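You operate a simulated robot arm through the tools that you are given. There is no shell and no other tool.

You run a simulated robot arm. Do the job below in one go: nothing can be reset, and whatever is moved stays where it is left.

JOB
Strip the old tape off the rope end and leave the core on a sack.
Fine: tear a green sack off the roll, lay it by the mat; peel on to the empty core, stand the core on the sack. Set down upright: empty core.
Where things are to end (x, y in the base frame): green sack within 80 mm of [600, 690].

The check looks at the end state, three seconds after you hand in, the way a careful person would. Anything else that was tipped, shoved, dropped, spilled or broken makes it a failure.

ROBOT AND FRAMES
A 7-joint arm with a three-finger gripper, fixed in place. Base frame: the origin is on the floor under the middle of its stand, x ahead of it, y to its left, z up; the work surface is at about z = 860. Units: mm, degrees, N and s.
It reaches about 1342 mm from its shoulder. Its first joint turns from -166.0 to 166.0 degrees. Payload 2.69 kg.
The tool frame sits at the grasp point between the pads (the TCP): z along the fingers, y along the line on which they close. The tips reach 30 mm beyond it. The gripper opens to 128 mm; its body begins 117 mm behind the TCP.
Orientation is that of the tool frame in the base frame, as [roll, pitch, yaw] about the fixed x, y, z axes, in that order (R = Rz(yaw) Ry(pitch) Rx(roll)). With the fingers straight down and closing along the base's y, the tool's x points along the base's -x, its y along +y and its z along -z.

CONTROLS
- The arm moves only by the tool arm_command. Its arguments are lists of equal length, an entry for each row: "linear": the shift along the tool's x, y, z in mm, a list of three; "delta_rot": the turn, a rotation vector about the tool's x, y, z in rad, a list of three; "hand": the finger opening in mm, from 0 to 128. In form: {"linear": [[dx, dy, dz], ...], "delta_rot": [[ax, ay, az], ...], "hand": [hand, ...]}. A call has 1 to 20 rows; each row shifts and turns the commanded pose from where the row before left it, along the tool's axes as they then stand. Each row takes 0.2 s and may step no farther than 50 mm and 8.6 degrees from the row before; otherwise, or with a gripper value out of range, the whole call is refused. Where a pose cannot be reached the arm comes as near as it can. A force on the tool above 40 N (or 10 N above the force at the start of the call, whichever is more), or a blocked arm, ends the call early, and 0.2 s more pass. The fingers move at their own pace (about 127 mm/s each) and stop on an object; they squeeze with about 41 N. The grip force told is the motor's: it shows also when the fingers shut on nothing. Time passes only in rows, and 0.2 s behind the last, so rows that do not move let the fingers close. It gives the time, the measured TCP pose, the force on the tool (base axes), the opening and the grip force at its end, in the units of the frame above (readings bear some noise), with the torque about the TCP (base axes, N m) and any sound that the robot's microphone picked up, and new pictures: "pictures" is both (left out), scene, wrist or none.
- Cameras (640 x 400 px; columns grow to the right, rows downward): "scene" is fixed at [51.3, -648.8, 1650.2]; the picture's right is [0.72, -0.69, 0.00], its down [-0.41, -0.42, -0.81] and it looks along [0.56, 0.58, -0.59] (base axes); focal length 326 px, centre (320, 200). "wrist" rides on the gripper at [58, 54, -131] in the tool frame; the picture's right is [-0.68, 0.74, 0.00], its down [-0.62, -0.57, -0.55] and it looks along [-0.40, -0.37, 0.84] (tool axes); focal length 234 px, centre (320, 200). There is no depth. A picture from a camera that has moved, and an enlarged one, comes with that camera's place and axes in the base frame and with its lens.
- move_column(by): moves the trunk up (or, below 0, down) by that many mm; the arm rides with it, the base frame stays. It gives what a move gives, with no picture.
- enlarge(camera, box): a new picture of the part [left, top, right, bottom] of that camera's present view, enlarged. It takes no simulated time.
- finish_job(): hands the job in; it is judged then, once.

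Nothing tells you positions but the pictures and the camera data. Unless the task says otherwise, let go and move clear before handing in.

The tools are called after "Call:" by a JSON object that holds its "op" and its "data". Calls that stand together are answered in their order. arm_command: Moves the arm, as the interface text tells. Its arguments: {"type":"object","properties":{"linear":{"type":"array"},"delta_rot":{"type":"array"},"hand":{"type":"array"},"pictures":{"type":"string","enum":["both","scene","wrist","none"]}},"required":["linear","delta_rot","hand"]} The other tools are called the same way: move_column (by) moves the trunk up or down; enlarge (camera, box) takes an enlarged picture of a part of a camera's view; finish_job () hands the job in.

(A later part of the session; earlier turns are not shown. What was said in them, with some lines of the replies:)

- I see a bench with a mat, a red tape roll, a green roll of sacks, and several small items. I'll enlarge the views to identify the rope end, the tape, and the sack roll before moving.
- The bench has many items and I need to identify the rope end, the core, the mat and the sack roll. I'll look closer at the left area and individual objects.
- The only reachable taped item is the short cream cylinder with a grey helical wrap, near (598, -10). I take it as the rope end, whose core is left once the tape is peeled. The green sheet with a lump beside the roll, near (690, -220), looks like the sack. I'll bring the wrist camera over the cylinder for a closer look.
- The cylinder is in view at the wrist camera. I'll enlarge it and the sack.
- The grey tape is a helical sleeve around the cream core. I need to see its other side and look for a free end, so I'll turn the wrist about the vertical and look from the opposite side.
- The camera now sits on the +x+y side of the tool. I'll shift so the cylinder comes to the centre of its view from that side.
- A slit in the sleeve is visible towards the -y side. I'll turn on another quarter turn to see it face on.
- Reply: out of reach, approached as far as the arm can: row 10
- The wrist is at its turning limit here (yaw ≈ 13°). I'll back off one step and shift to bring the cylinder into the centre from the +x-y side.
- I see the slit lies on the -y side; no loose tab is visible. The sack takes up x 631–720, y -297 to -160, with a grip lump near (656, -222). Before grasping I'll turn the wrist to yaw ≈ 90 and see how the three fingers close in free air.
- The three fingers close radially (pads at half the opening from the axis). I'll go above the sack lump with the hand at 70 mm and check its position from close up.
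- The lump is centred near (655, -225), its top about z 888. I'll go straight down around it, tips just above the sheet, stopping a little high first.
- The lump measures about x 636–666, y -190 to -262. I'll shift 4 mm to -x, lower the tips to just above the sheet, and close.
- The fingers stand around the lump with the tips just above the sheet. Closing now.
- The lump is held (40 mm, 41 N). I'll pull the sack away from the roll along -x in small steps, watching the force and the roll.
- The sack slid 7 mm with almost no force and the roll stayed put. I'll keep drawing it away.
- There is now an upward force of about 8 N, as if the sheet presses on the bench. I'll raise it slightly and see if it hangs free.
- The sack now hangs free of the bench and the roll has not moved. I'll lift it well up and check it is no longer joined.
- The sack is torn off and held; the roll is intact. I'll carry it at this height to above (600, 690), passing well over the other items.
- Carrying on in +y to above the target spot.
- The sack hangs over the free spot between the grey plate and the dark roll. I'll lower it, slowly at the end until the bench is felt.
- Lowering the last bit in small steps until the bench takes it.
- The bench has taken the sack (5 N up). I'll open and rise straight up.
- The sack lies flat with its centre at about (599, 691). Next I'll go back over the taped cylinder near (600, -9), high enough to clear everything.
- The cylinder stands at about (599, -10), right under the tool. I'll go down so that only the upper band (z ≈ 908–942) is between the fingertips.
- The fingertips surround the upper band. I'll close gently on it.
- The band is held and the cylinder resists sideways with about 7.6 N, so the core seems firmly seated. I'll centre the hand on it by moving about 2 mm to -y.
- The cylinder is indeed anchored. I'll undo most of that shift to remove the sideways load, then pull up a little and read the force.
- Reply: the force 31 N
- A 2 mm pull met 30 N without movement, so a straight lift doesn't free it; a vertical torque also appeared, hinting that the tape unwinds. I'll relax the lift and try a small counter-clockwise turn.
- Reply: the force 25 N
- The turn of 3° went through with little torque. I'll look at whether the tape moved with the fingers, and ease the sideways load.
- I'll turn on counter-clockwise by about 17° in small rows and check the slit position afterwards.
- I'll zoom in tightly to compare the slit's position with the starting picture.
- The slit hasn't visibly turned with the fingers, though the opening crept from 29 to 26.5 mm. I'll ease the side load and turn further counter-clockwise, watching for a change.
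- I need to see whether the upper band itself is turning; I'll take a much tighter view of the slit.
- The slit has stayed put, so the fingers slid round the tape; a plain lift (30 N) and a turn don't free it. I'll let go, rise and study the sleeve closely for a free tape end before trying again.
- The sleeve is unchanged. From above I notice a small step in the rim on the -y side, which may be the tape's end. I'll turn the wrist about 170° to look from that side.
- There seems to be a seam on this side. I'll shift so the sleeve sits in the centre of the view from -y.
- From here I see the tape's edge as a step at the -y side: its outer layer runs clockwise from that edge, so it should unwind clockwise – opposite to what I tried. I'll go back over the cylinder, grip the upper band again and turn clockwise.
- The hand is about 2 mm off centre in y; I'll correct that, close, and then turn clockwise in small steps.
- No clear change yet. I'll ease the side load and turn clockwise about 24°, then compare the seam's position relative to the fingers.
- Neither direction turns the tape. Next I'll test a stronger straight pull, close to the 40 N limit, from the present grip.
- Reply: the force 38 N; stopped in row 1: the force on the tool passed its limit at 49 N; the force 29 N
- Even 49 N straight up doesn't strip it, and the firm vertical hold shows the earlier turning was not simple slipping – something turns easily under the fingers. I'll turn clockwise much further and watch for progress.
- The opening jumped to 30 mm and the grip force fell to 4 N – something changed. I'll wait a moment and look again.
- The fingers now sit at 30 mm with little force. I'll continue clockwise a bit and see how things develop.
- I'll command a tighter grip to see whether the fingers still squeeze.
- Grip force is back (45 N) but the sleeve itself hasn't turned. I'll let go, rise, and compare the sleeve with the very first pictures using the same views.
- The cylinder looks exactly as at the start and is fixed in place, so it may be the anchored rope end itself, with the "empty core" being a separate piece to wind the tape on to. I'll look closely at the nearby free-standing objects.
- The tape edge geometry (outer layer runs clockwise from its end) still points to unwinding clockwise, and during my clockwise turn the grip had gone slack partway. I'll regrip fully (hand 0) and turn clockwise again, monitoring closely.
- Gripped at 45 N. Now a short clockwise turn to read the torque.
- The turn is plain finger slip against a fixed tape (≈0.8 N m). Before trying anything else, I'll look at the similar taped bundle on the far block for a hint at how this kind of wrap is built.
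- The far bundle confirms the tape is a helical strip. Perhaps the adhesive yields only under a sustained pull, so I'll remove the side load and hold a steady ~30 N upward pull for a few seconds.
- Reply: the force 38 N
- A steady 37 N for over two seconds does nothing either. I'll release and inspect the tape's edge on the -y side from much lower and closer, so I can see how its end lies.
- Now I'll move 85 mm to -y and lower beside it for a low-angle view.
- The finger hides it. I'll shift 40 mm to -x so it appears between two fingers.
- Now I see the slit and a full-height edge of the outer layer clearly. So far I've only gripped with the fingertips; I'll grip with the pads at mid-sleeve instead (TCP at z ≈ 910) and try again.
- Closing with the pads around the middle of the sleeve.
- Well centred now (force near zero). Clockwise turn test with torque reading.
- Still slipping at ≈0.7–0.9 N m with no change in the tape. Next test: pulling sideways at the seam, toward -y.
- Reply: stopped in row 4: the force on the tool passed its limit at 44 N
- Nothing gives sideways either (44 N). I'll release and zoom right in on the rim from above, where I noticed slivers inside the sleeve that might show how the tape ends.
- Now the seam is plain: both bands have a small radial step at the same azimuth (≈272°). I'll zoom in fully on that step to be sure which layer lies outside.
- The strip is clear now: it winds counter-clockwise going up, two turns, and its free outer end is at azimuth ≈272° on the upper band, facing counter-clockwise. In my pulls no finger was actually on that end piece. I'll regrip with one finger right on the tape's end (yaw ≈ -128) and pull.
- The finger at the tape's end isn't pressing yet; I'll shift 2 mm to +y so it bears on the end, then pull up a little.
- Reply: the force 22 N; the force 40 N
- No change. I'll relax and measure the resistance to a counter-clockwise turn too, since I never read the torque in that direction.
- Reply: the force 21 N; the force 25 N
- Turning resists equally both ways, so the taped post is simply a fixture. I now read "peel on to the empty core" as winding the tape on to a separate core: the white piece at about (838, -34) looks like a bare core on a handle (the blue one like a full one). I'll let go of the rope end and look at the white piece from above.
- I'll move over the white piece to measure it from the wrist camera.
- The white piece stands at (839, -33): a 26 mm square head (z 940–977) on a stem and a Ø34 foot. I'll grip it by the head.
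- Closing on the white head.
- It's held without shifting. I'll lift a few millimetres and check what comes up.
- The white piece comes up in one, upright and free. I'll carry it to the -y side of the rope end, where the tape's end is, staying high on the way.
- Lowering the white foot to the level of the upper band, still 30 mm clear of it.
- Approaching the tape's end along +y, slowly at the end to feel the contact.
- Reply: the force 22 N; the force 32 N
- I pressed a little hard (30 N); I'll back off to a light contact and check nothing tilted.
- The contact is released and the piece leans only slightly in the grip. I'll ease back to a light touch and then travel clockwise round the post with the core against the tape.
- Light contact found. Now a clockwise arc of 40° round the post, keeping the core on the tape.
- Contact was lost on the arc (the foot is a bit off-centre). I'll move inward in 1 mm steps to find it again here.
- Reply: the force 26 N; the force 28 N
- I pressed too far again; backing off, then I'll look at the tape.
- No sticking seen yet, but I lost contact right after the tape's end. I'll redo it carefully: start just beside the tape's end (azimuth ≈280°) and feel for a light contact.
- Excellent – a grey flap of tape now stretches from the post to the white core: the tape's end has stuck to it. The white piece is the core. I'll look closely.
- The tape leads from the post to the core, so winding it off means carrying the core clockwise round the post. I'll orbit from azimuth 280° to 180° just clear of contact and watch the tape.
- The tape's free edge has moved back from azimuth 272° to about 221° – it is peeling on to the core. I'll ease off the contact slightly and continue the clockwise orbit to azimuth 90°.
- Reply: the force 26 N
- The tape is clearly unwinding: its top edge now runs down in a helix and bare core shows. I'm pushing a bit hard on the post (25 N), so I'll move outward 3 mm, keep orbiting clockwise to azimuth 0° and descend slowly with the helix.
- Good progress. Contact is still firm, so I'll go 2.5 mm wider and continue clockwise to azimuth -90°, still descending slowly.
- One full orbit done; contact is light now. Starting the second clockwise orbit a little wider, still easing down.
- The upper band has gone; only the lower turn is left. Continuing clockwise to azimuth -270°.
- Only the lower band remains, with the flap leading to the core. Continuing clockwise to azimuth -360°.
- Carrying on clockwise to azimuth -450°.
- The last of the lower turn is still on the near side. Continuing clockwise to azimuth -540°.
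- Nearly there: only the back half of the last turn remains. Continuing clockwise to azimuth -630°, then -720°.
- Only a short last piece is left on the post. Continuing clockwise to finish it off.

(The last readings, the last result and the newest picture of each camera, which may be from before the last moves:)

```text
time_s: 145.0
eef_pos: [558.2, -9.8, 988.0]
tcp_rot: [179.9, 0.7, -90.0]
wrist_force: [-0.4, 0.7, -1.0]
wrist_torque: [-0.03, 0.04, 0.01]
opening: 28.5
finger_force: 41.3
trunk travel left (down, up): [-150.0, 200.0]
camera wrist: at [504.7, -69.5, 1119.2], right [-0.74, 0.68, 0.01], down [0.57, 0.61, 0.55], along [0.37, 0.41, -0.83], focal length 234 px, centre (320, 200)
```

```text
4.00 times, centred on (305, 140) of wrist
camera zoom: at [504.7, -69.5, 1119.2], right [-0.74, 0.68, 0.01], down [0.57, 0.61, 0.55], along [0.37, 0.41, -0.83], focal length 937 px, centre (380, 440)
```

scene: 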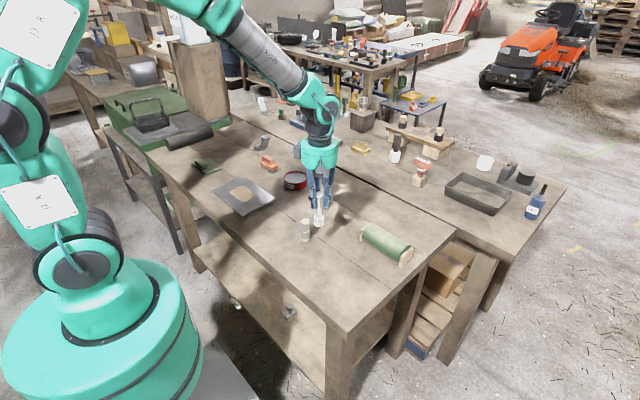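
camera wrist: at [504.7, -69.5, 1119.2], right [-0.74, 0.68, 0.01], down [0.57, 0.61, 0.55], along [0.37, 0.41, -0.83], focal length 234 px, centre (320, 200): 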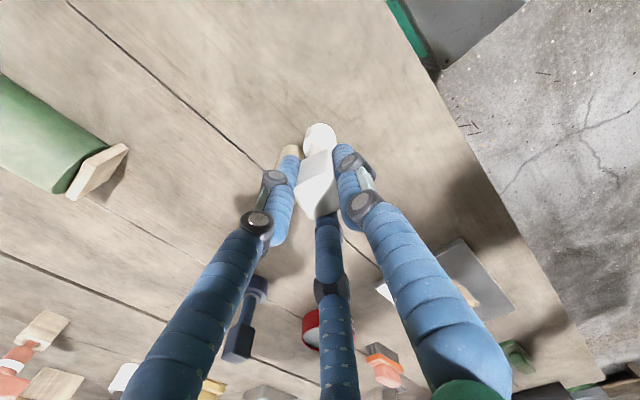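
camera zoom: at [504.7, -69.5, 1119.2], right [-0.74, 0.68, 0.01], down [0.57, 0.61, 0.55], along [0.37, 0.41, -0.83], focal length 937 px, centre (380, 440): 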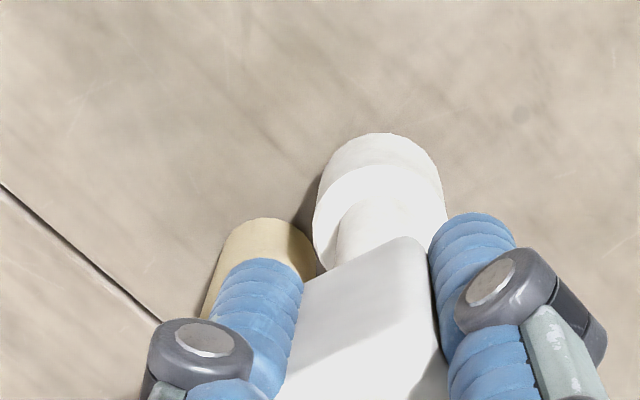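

The post is completely bare – all the tape has gone over to the white core. Now I'll lift the core clear and carry it, upright, over to the sack; its flat part is at about (616, 688).

Call:
{"op": "arm_command", "data": {"linear": [[0, 0, -20], [0, 0, -35], [0, 0, -40], [0, 0, -25], [0, 0, 0]], "delta_rot": [[0, 0, 0], [0, 0, 0], [0, 0, 0], [0, 0, 0], [0, 0, 0]], "hand": [20, 20, 20, 20, 20], "pictures": "both"}}

Call:
{"op": "enlarge", "data": {"camera": "scene", "box": [270, 165, 340, 250]}}

Call:
{"op": "enlarge", "data": {"camera": "scene", "box": [275, 175, 315, 215]}}

```text
time_s: 146.2
eef_pos: [557.7, -11.8, 1108.8]
tcp_rot: [179.8, 0.7, -90.2]
wrist_force: [-0.8, 0.3, -0.5]
wrist_torque: [0.03, 0.02, 0.0]
opening: 28.7
finger_force: 41.0
trunk travel left (down, up): [-150.0, 200.0]
camera wrist: at [504.7, -71.3, 1239.6], right [-0.74, 0.68, 0.01], down [0.57, 0.61, 0.55], along [0.37, 0.41, -0.83], focal length 234 px, centre (320, 200)
```

scene: 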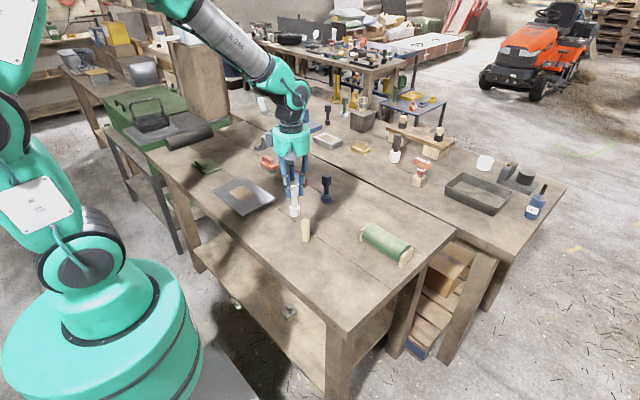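
wrist: 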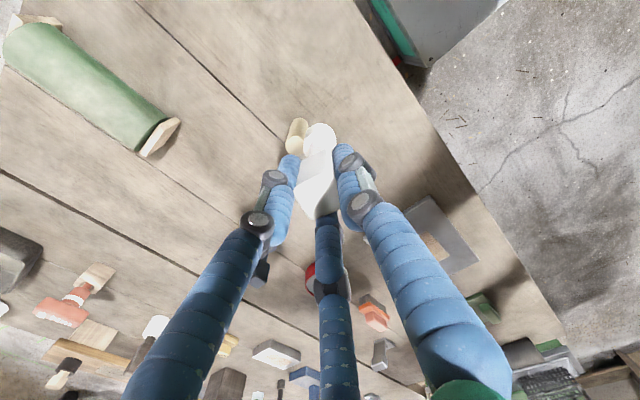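

```text
4.71 times, centred on (305, 208) of scene
camera zoom: at [51.3, -648.8, 1650.2], right [0.72, -0.69, 0.0], down [-0.41, -0.42, -0.81], along [0.56, 0.58, -0.59], focal length 1536 px, centre (391, 165)
```

zoom: 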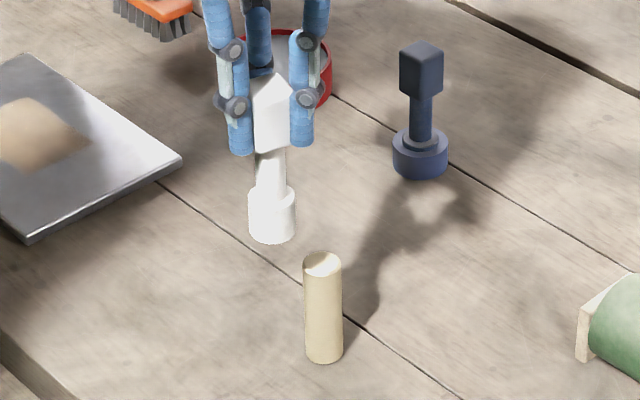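

```text
10.00 times, centred on (295, 195) of scene
camera zoom: at [51.3, -648.8, 1650.2], right [0.72, -0.69, 0.0], down [-0.41, -0.42, -0.81], along [0.56, 0.58, -0.59], focal length 3264 px, centre (570, 250)
```

zoom: 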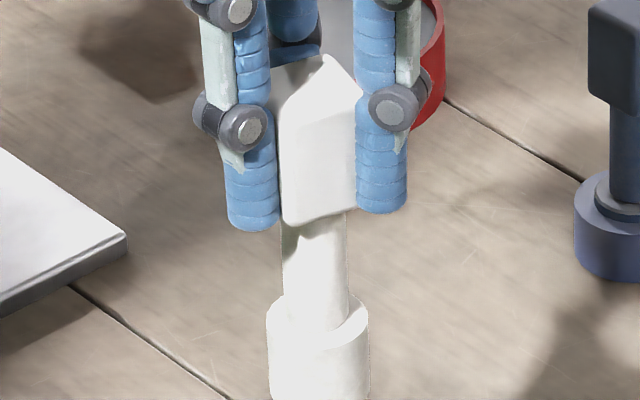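

The post stands bare and unmoved, and the core hangs upright in the hand. Now carrying it over to the sack at this height.

Call:
{"op": "arm_command", "data": {"linear": [[-15, -2.9, 0], [-28, -2.9, 0], [-36, -2.9, 0], [-40, -2.9, 0], [-40, -2.9, 0], [-40, -2.9, 0], [-40, -2.9, 0], [-40, -2.9, 0], [-40, -2.9, 0], [-40, -2.9, 0], [-40, -2.9, 0], [-40, -2.9, 0], [-40, -2.9, 0], [-40, -2.9, 0], [-40, -2.9, 0], [-40, -2.9, 0], [-40, -2.9, 0], [-32, -2.9, 0], [-20, -2.9, 0], [-7.5, -0.6, 0]], "delta_rot": [[0, 0, 0], [0, 0, 0], [0, 0, 0], [0, 0, 0], [0, 0, 0], [0, 0, 0], [0, 0, 0], [0, 0, 0], [0, 0, 0], [0, 0, 0], [0, 0, 0], [0, 0, 0], [0, 0, 0], [0, 0, 0], [0, 0, 0], [0, 0, 0], [0, 0, 0], [0, 0, 0], [0, 0, 0], [0, 0, 0]], "hand": [20, 20, 20, 20, 20, 20, 20, 20, 20, 20, 20, 20, 20, 20, 20, 20, 20, 20, 20, 20], "pictures": "both"}}

Call:
{"op": "enlarge", "data": {"camera": "scene", "box": [170, 100, 260, 190]}}

Call:
{"op": "enlarge", "data": {"camera": "wrist", "box": [230, 70, 410, 200]}}

```text
time_s: 150.4
eef_pos: [615.0, 687.8, 1116.1]
tcp_rot: [179.8, 0.7, -90.0]
wrist_force: [0.3, 0.3, -1.5]
wrist_torque: [-0.01, 0.02, -0.02]
opening: 28.7
finger_force: 41.3
trunk travel left (down, up): [-150.0, 200.0]
camera wrist: at [561.4, 627.7, 1246.5], right [-0.74, 0.68, 0.01], down [0.57, 0.61, 0.55], along [0.37, 0.41, -0.83], focal length 234 px, centre (320, 200)
```

scene: 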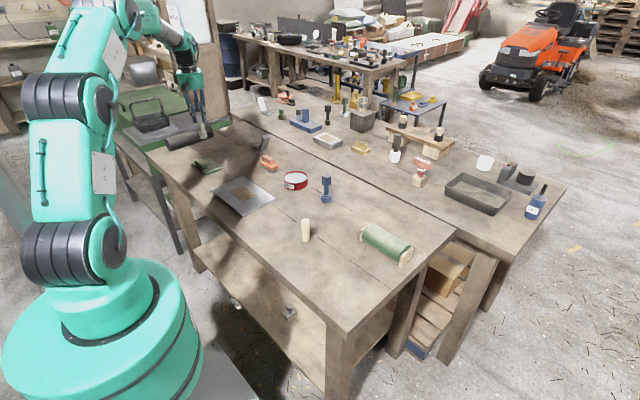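
wrist: 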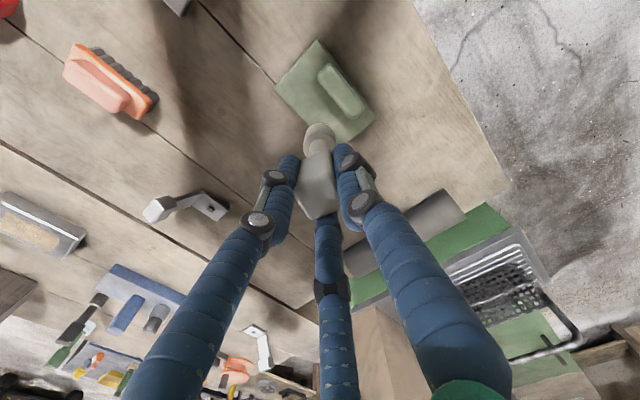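

```text
4.44 times, centred on (215, 145) of scene
camera zoom: at [51.3, -648.8, 1650.2], right [0.72, -0.69, 0.0], down [-0.41, -0.42, -0.81], along [0.56, 0.58, -0.59], focal length 1451 px, centre (787, 444)
```

zoom: 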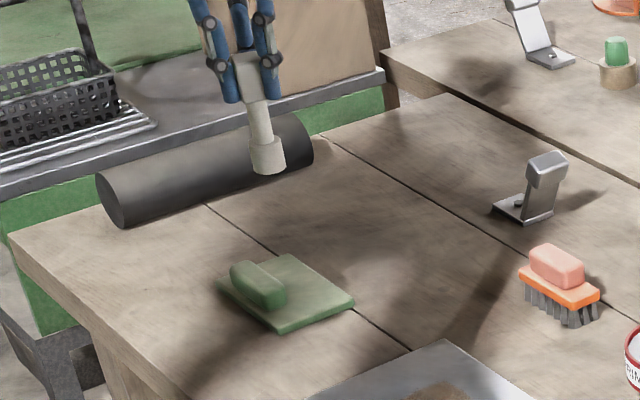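

```text
3.08 times, centred on (320, 135) of wrist
camera zoom: at [561.4, 627.7, 1246.5], right [-0.74, 0.68, 0.01], down [0.57, 0.61, 0.55], along [0.37, 0.41, -0.83], focal length 720 px, centre (320, 400)
```

zoom: 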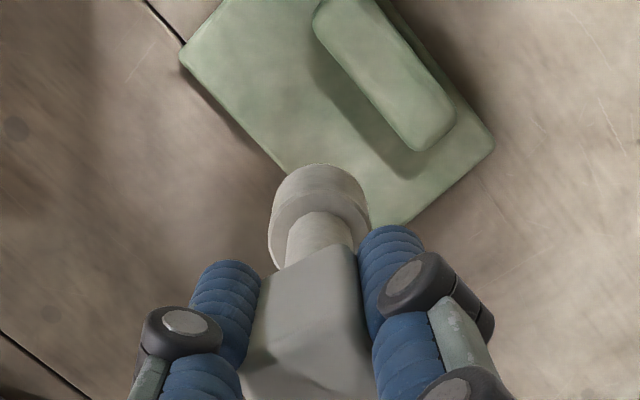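

The core hangs just above the flat part of the sack. I'll correct 2 mm in y and lower it, slowing before touch-down.

Call:
{"op": "arm_command", "data": {"linear": [[-2, -0.5, 10], [0, 0, 30], [0, 0, 35], [0, 0, 30], [0, 0, 18], [0, 0, 0]], "delta_rot": [[0, 0, 0], [0, 0, 0], [0, 0, 0], [0, 0, 0], [0, 0, 0], [0, 0, 0]], "hand": [20, 20, 20, 20, 20, 20], "pictures": "wrist"}}

Call:
{"op": "enlarge", "data": {"camera": "scene", "box": [185, 130, 235, 180]}}

Call:
{"op": "enlarge", "data": {"camera": "wrist", "box": [230, 70, 410, 200]}}

```text
time_s: 151.8
eef_pos: [613.9, 690.9, 993.4]
tcp_rot: [179.8, 0.8, -90.1]
wrist_force: [0.1, 0.5, -1.4]
wrist_torque: [-0.02, 0.03, 0.02]
opening: 28.5
finger_force: 40.7
trunk travel left (down, up): [-150.0, 200.0]
camera wrist: at [560.9, 630.9, 1124.1], right [-0.74, 0.68, 0.01], down [0.57, 0.61, 0.55], along [0.37, 0.41, -0.83], focal length 234 px, centre (320, 200)
```

wrist: 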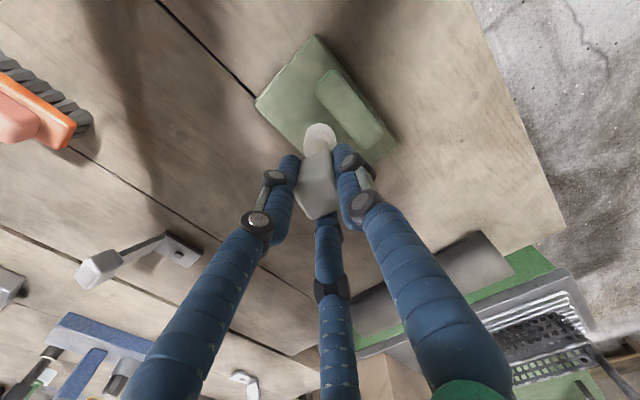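

```text
8.00 times, centred on (210, 155) of scene
camera zoom: at [51.3, -648.8, 1650.2], right [0.72, -0.69, 0.0], down [-0.41, -0.42, -0.81], along [0.56, 0.58, -0.59], focal length 2611 px, centre (1200, 560)
```

zoom: 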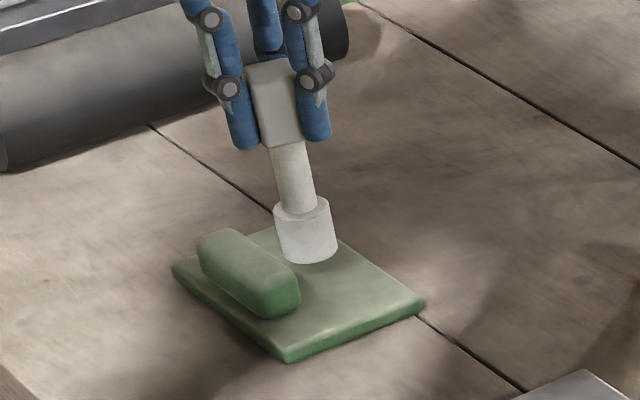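

```text
3.08 times, centred on (320, 135) of wrist
camera zoom: at [560.9, 630.9, 1124.1], right [-0.74, 0.68, 0.01], down [0.57, 0.61, 0.55], along [0.37, 0.41, -0.83], focal length 720 px, centre (320, 400)
```

zoom: 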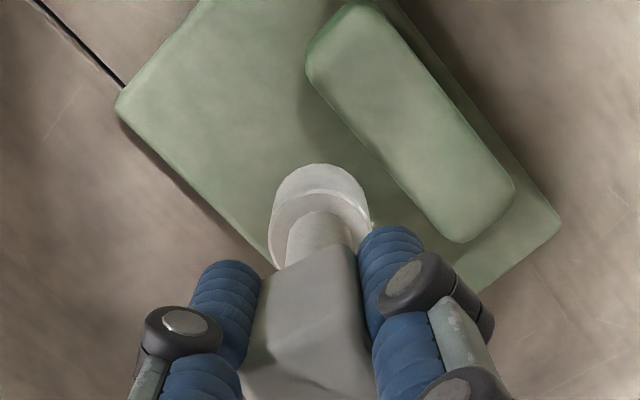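

The landing spot is midway between the lump and the sheet's edge. Lowering the last bit in small steps.

Call:
{"op": "arm_command", "data": {"linear": [[0, 0, 7], [0, 0, 5], [0, 0, 2], [0, 0, 0]], "delta_rot": [[0, 0, 0], [0, 0, 0], [0, 0, 0], [0, 0, 0]], "hand": [20, 20, 20, 20], "pictures": "none"}}

```text
time_s: 152.8
eef_pos: [613.9, 690.7, 979.3]
tcp_rot: [179.8, 0.8, -90.1]
wrist_force: [-0.2, 0.4, 6.6]
wrist_torque: [-0.15, 0.02, 0.01]
opening: 28.5
finger_force: 40.9
trunk travel left (down, up): [-150.0, 200.0]
```

Touch-down felt at 6.6 N. I'll check the picture before letting go.

Call:
{"op": "enlarge", "data": {"camera": "scene", "box": [190, 130, 225, 175]}}

Call:
{"op": "enlarge", "data": {"camera": "wrist", "box": [270, 90, 370, 170]}}

```text
8.89 times, centred on (208, 152) of scene
camera zoom: at [51.3, -648.8, 1650.2], right [0.72, -0.69, 0.0], down [-0.41, -0.42, -0.81], along [0.56, 0.58, -0.59], focal length 2901 px, centre (1320, 622)
```

zoom: 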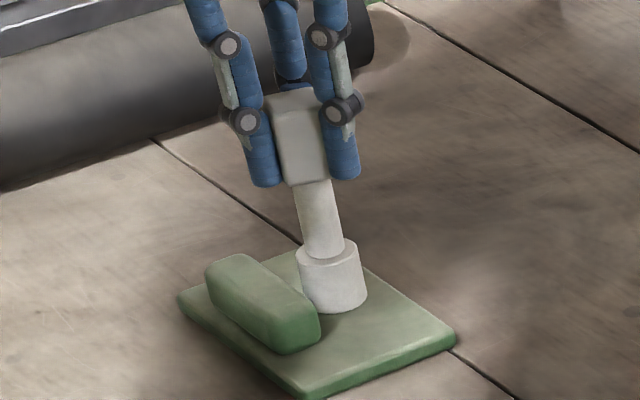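

```text
5.00 times, centred on (320, 130) of wrist
camera zoom: at [561.4, 631.1, 1111.0], right [-0.74, 0.68, 0.01], down [0.57, 0.61, 0.56], along [0.37, 0.41, -0.83], focal length 1171 px, centre (320, 550)
```

zoom: 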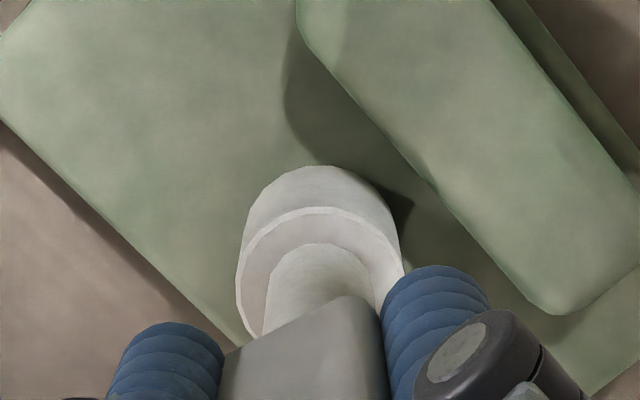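

The core stands upright on the flat of the sack. Opening the hand and rising straight up.

Call:
{"op": "arm_command", "data": {"linear": [[0, 0, -0.3], [0, 0, 0], [0, 0, 0], [0, 0, 0], [0, 0, -10], [0, 0, -30], [0, 0, -40], [0, 0, -40], [0, 0, 0]], "delta_rot": [[0, 0, 0], [0, 0, 0], [0, 0, 0], [0, 0, 0], [0, 0, 0], [0, 0, 0], [0, 0, 0], [0, 0, 0], [0, 0, 0]], "hand": [34, 45, 65, 80, 80, 80, 80, 80, 80], "pictures": "both"}}

Call:
{"op": "enlarge", "data": {"camera": "scene", "box": [180, 130, 240, 185]}}

Call:
{"op": "enlarge", "data": {"camera": "wrist", "box": [260, 60, 380, 170]}}

```text
time_s: 154.8
eef_pos: [614.0, 686.5, 1100.7]
tcp_rot: [179.9, 0.8, -90.2]
wrist_force: [-0.7, 0.3, 0.5]
wrist_torque: [0.03, -0.04, -0.01]
opening: 80.0
finger_force: 0.1
trunk travel left (down, up): [-150.0, 200.0]
camera wrist: at [561.1, 628.3, 1230.6], right [-0.74, 0.68, 0.01], down [0.57, 0.61, 0.55], along [0.37, 0.41, -0.83], focal length 234 px, centre (320, 200)
```

scene: 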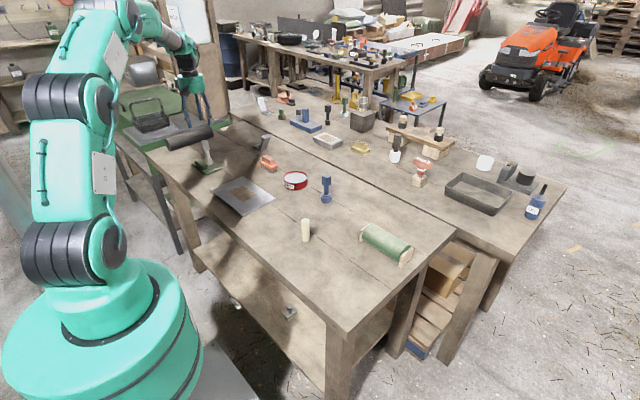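
wrist: 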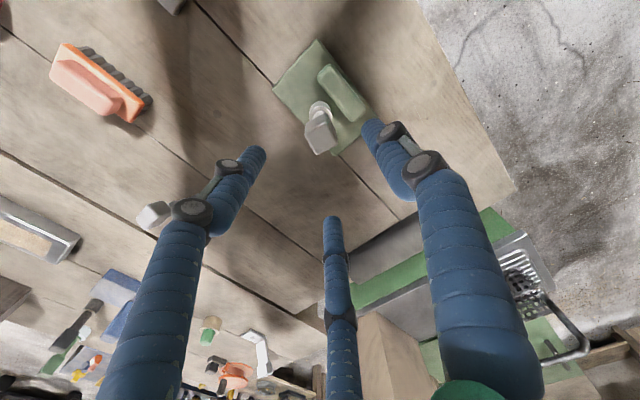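

```text
7.27 times, centred on (210, 158) of scene
camera zoom: at [51.3, -648.8, 1650.2], right [0.72, -0.69, 0.0], down [-0.41, -0.42, -0.81], along [0.56, 0.58, -0.59], focal length 2374 px, centre (1120, 509)
```

zoom: 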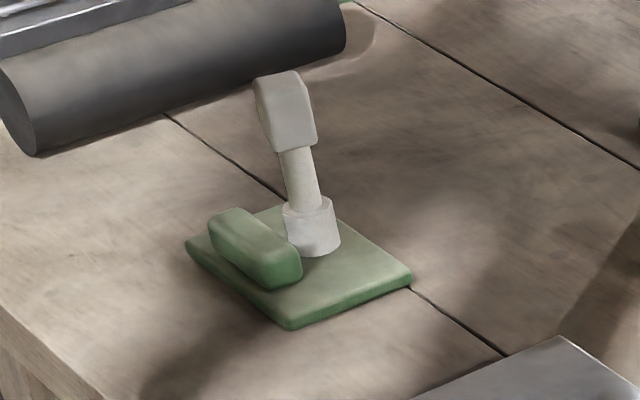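

```text
3.64 times, centred on (320, 115) of wrist
camera zoom: at [561.1, 628.3, 1230.6], right [-0.74, 0.68, 0.01], down [0.57, 0.61, 0.55], along [0.37, 0.41, -0.83], focal length 852 px, centre (320, 509)
```

zoom: 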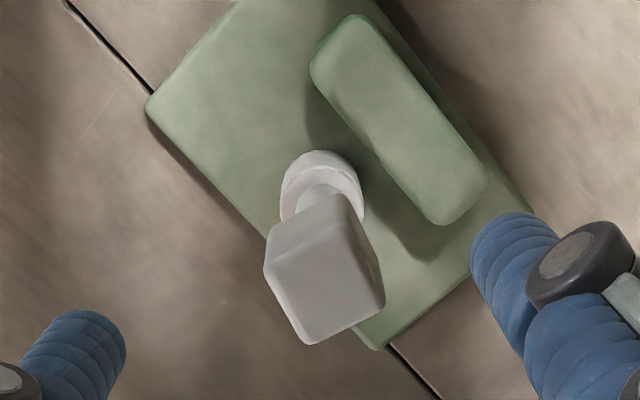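

The core stands upright on the sack, clear of lump and edges. To be sure which piece is the "core", I'll go back and check whether the bare post is still fixed (a fixture) or has come loose.

Call:
{"op": "arm_command", "data": {"linear": [[15, 0.7, -10], [28, 0.7, 0], [36, 0.7, 0], [40, 0.7, 0], [40, 0.7, 0], [40, 0.7, 0], [40, 0.7, 0], [40, 0.7, 0], [40, 0.7, 0], [40, 0.7, 0], [40, 0.7, 0], [40, 0.7, 0], [40, 0.7, 0], [40, 0.7, 0], [40, 0.7, 0], [40, 0.7, 0], [40, 0.7, 0], [32, 0.7, 0], [20, 0.7, 0], [8, 0.7, 0]], "delta_rot": [[0, 0, 0], [0, 0, 0], [0, 0, 0], [0, 0, 0], [0, 0, 0], [0, 0, 0], [0, 0, 0], [0, 0, 0], [0, 0, 0], [0, 0, 0], [0, 0, 0], [0, 0, 0], [0, 0, 0], [0, 0, 0], [0, 0, 0], [0, 0, 0], [0, 0, 0], [0, 0, 0], [0, 0, 0], [0, 0, 0]], "hand": [80, 80, 80, 80, 80, 80, 80, 80, 80, 80, 80, 80, 80, 80, 80, 80, 80, 80, 80, 80], "pictures": "both"}}

Call:
{"op": "enlarge", "data": {"camera": "wrist", "box": [260, 80, 380, 190]}}

Call:
{"op": "enlarge", "data": {"camera": "scene", "box": [180, 125, 240, 185]}}

```text
time_s: 159.0
eef_pos: [601.2, -10.3, 1101.9]
tcp_rot: [179.8, 0.6, -90.0]
wrist_force: [0.6, 0.3, -1.1]
wrist_torque: [-0.01, -0.01, 0.01]
opening: 80.0
finger_force: 0.0
trunk travel left (down, up): [-150.0, 200.0]
camera wrist: at [547.7, -69.9, 1231.9], right [-0.74, 0.68, 0.01], down [0.57, 0.61, 0.55], along [0.37, 0.41, -0.83], focal length 234 px, centre (320, 200)
```

scene: 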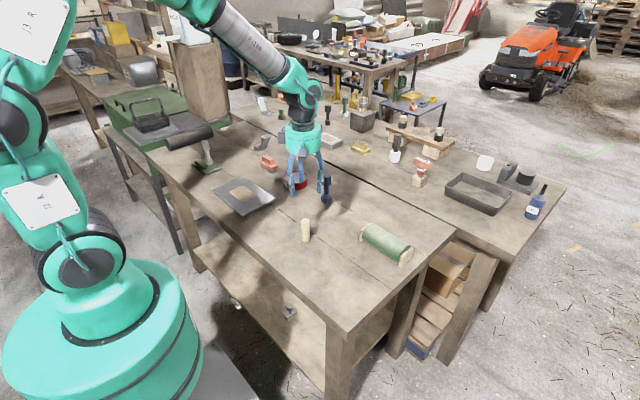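
wrist: 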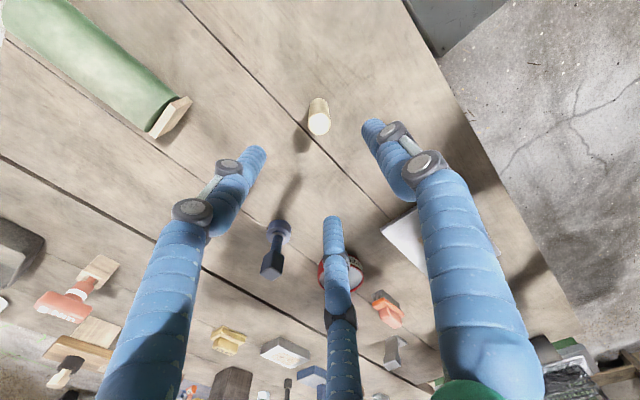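

```text
3.64 times, centred on (320, 135) of wrist
camera zoom: at [547.7, -69.9, 1231.9], right [-0.74, 0.68, 0.01], down [0.57, 0.61, 0.55], along [0.37, 0.41, -0.83], focal length 852 px, centre (320, 436)
```

zoom: 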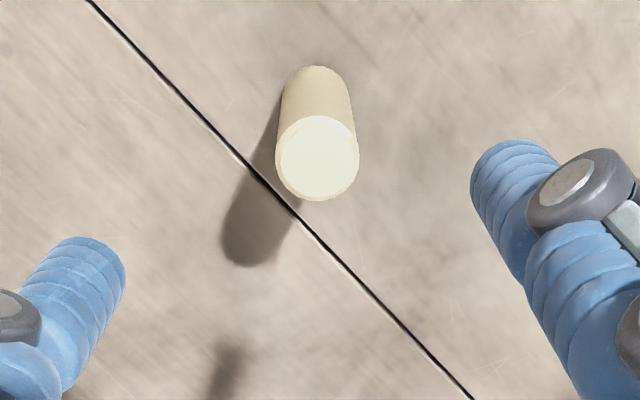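

```text
6.67 times, centred on (210, 155) of scene
camera zoom: at [51.3, -648.8, 1650.2], right [0.72, -0.69, 0.0], down [-0.41, -0.42, -0.81], along [0.56, 0.58, -0.59], focal length 2176 px, centre (1053, 500)
```

zoom: 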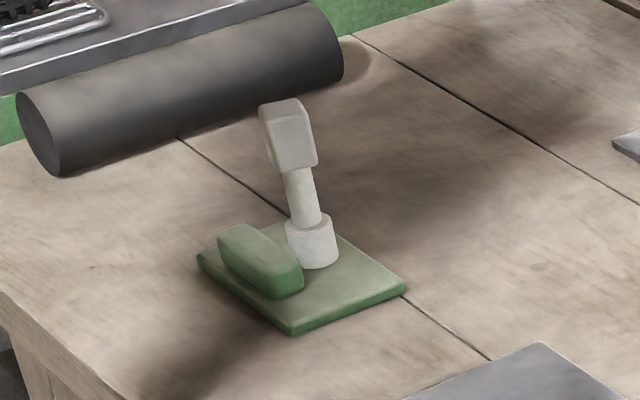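

The post stands at (600, -11), right below. Lowering around its top and closing gently for the test.

Call:
{"op": "arm_command", "data": {"linear": [[0, 0, 35], [0, 0, 40], [0, 0, 40], [0, 0, 35], [0, 0, 20], [0, 0, 0], [0, 0, 0]], "delta_rot": [[0, 0, 0], [0, 0, 0], [0, 0, 0], [0, 0, 0], [0, 0, 0], [0, 0, 0], [0, 0, 0]], "hand": [80, 80, 80, 80, 70, 50, 40], "pictures": "none"}}

Call:
{"op": "enlarge", "data": {"camera": "wrist", "box": [250, 110, 390, 240]}}

```text
time_s: 160.6
eef_pos: [599.6, -7.6, 932.5]
tcp_rot: [179.8, 0.7, -90.0]
wrist_force: [0.7, 1.6, 0.1]
wrist_torque: [-0.02, -0.04, 0.01]
opening: 39.8
finger_force: 0.2
trunk travel left (down, up): [-150.0, 200.0]
```

```text
3.08 times, centred on (320, 175) of wrist
camera zoom: at [546.4, -67.6, 1061.7], right [-0.74, 0.68, 0.01], down [0.57, 0.61, 0.55], along [0.37, 0.41, -0.83], focal length 720 px, centre (320, 277)
```

zoom: 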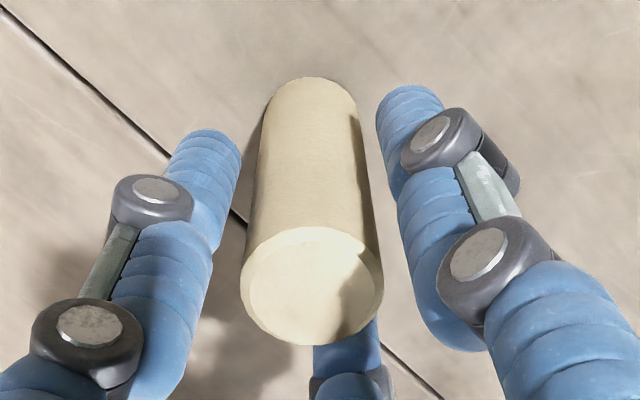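

Slightly off to +y; correcting 2 mm and closing slowly.

Call:
{"op": "arm_command", "data": {"linear": [[2, 0, 0], [0, 0, 0], [0, 0, 0]], "delta_rot": [[0, 0, 0], [0, 0, 0], [0, 0, 0]], "hand": [36, 30, 27], "pictures": "none"}}

Call:
{"op": "arm_command", "data": {"linear": [[0, 0, 0], [0, 0, 0]], "delta_rot": [[0, 0, 0], [0, 0, 0]], "hand": [23, 19], "pictures": "none"}}

```text
time_s: 161.4
eef_pos: [599.1, -10.0, 931.6]
tcp_rot: [179.8, 0.7, -90.1]
wrist_force: [-0.4, -2.4, -0.6]
wrist_torque: [-0.03, -0.02, -0.02]
opening: 28.7
finger_force: 1.2
trunk travel left (down, up): [-150.0, 200.0]
```

```text
time_s: 162.0
eef_pos: [600.3, -10.7, 931.8]
tcp_rot: [179.8, 0.7, -90.0]
wrist_force: [1.8, -6.9, -1.5]
wrist_torque: [-0.43, -0.05, 0.21]
opening: 27.2
finger_force: 45.1
trunk travel left (down, up): [-150.0, 200.0]
```

A side load of 7 N is being held, which already suggests it is fixed. A tiny lift will tell.

Call:
{"op": "arm_command", "data": {"linear": [[0, 0, -1], [0, 0, 0]], "delta_rot": [[0, 0, 0], [0, 0, 0]], "hand": [19, 19], "pictures": "none"}}

```text
time_s: 162.6
eef_pos: [600.2, -10.3, 930.1]
tcp_rot: [179.7, 0.6, -89.9]
wrist_force: [6.1, -11.8, -17.9]
wrist_torque: [-0.36, -0.25, 0.06]
opening: 27.1
finger_force: 45.3
trunk travel left (down, up): [-150.0, 200.0]
```

The post is still firmly fixed (18 N for 1 mm), so it is the rope end fixture and the white piece is the core. I'll let go and move clear.

Call:
{"op": "arm_command", "data": {"linear": [[0, 0, 1], [0, 0, 0], [0, 0, 0], [0, 0, 0], [0, 0, -30], [0, 0, -40], [0, 0, -40], [0, 0, -40], [0, 0, -40], [0, 0, 0]], "delta_rot": [[0, 0, 0], [0, 0, 0], [0, 0, 0], [0, 0, 0], [0, 0, 0], [0, 0, 0], [0, 0, 0], [0, 0, 0], [0, 0, 0], [0, 0, 0]], "hand": [30, 50, 70, 80, 80, 80, 80, 80, 80, 80], "pictures": "both"}}

Call:
{"op": "enlarge", "data": {"camera": "scene", "box": [280, 170, 440, 280]}}

Call:
{"op": "enlarge", "data": {"camera": "scene", "box": [170, 120, 310, 225]}}

```text
time_s: 164.8
eef_pos: [600.5, -11.5, 1120.9]
tcp_rot: [179.8, 0.7, -90.1]
wrist_force: [-0.4, 0.1, -0.3]
wrist_torque: [0.02, -0.05, -0.01]
opening: 79.9
finger_force: 0.1
trunk travel left (down, up): [-150.0, 200.0]
camera wrist: at [547.1, -72.0, 1252.2], right [-0.74, 0.68, 0.01], down [0.57, 0.61, 0.55], along [0.37, 0.41, -0.83], focal length 234 px, centre (320, 200)
```

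scene: 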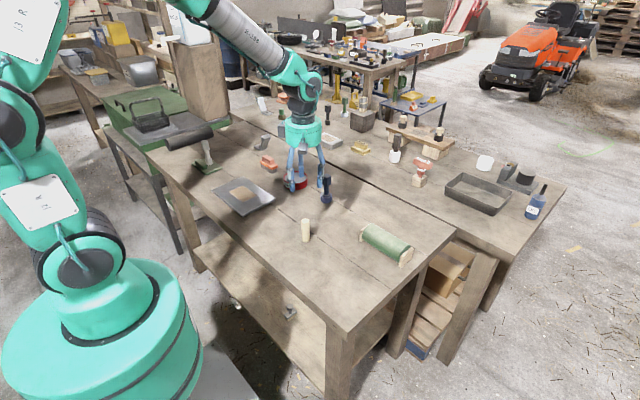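
wrist: 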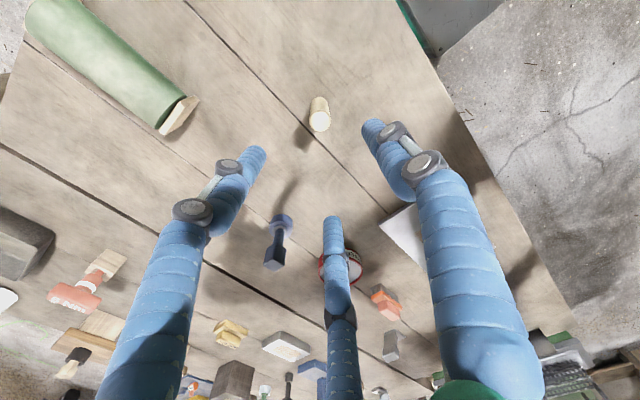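

```text
3.64 times, centred on (360, 225) of scene
camera zoom: at [51.3, -648.8, 1650.2], right [0.72, -0.69, 0.0], down [-0.41, -0.42, -0.81], along [0.56, 0.58, -0.59], focal length 1187 px, centre (174, 109)
```

zoom: 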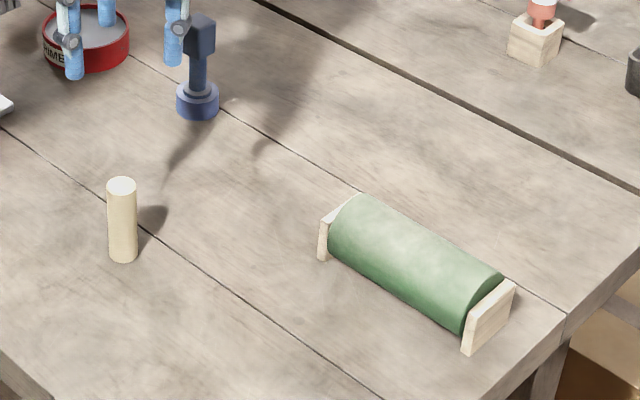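

```text
3.81 times, centred on (240, 172) of scene
camera zoom: at [51.3, -648.8, 1650.2], right [0.72, -0.69, 0.0], down [-0.41, -0.42, -0.81], along [0.56, 0.58, -0.59], focal length 1243 px, centre (625, 305)
```

zoom: 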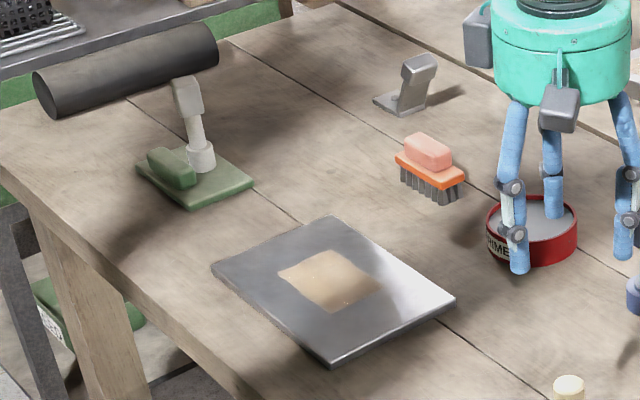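

The sack lies flat at about (599, 689) and the white core stands upright on it. The rope end is bare, and the roll, plate, brush, tin and blue piece are where they were. The hand is clear, so I'm handing in.

Call:
{"op": "finish_job", "data": {}}

```text
The job is handed in.
```

The tape is off the rope end, and the core it went on to is standing upright on the sack. The job is handed in, but I haven't seen the check's verdict.

- **Sack:** I pulled the green sack off the roll and laid it flat with its centre at about (599, 689), within a few millimetres of the target. The roll did not move.
- **Tape:** I took the white piece near (839, -33) to be the empty core. Its foot caught the tape's free end, and I carried it clockwise around the post until the post was bare. No tape can be seen on the white piece in the pictures, so I can't show where the tape ended up.
- **Core:** The white piece is on the flat part of the sack at about (616, 690), clear of the lump and the edges.

**Core choice:** The text does not say which piece the empty core is. After peeling, I tested the bare post and it was still fixed to the bench. I took that as confirmation that the post is the rope end and the white piece is the core.

**Handling:** Before I worked this out, I gripped the post and twisted and pulled it, with forces up to 49 N. It did not move, and the pictures showed no damage. The other items on the bench were where they started when I handed in.
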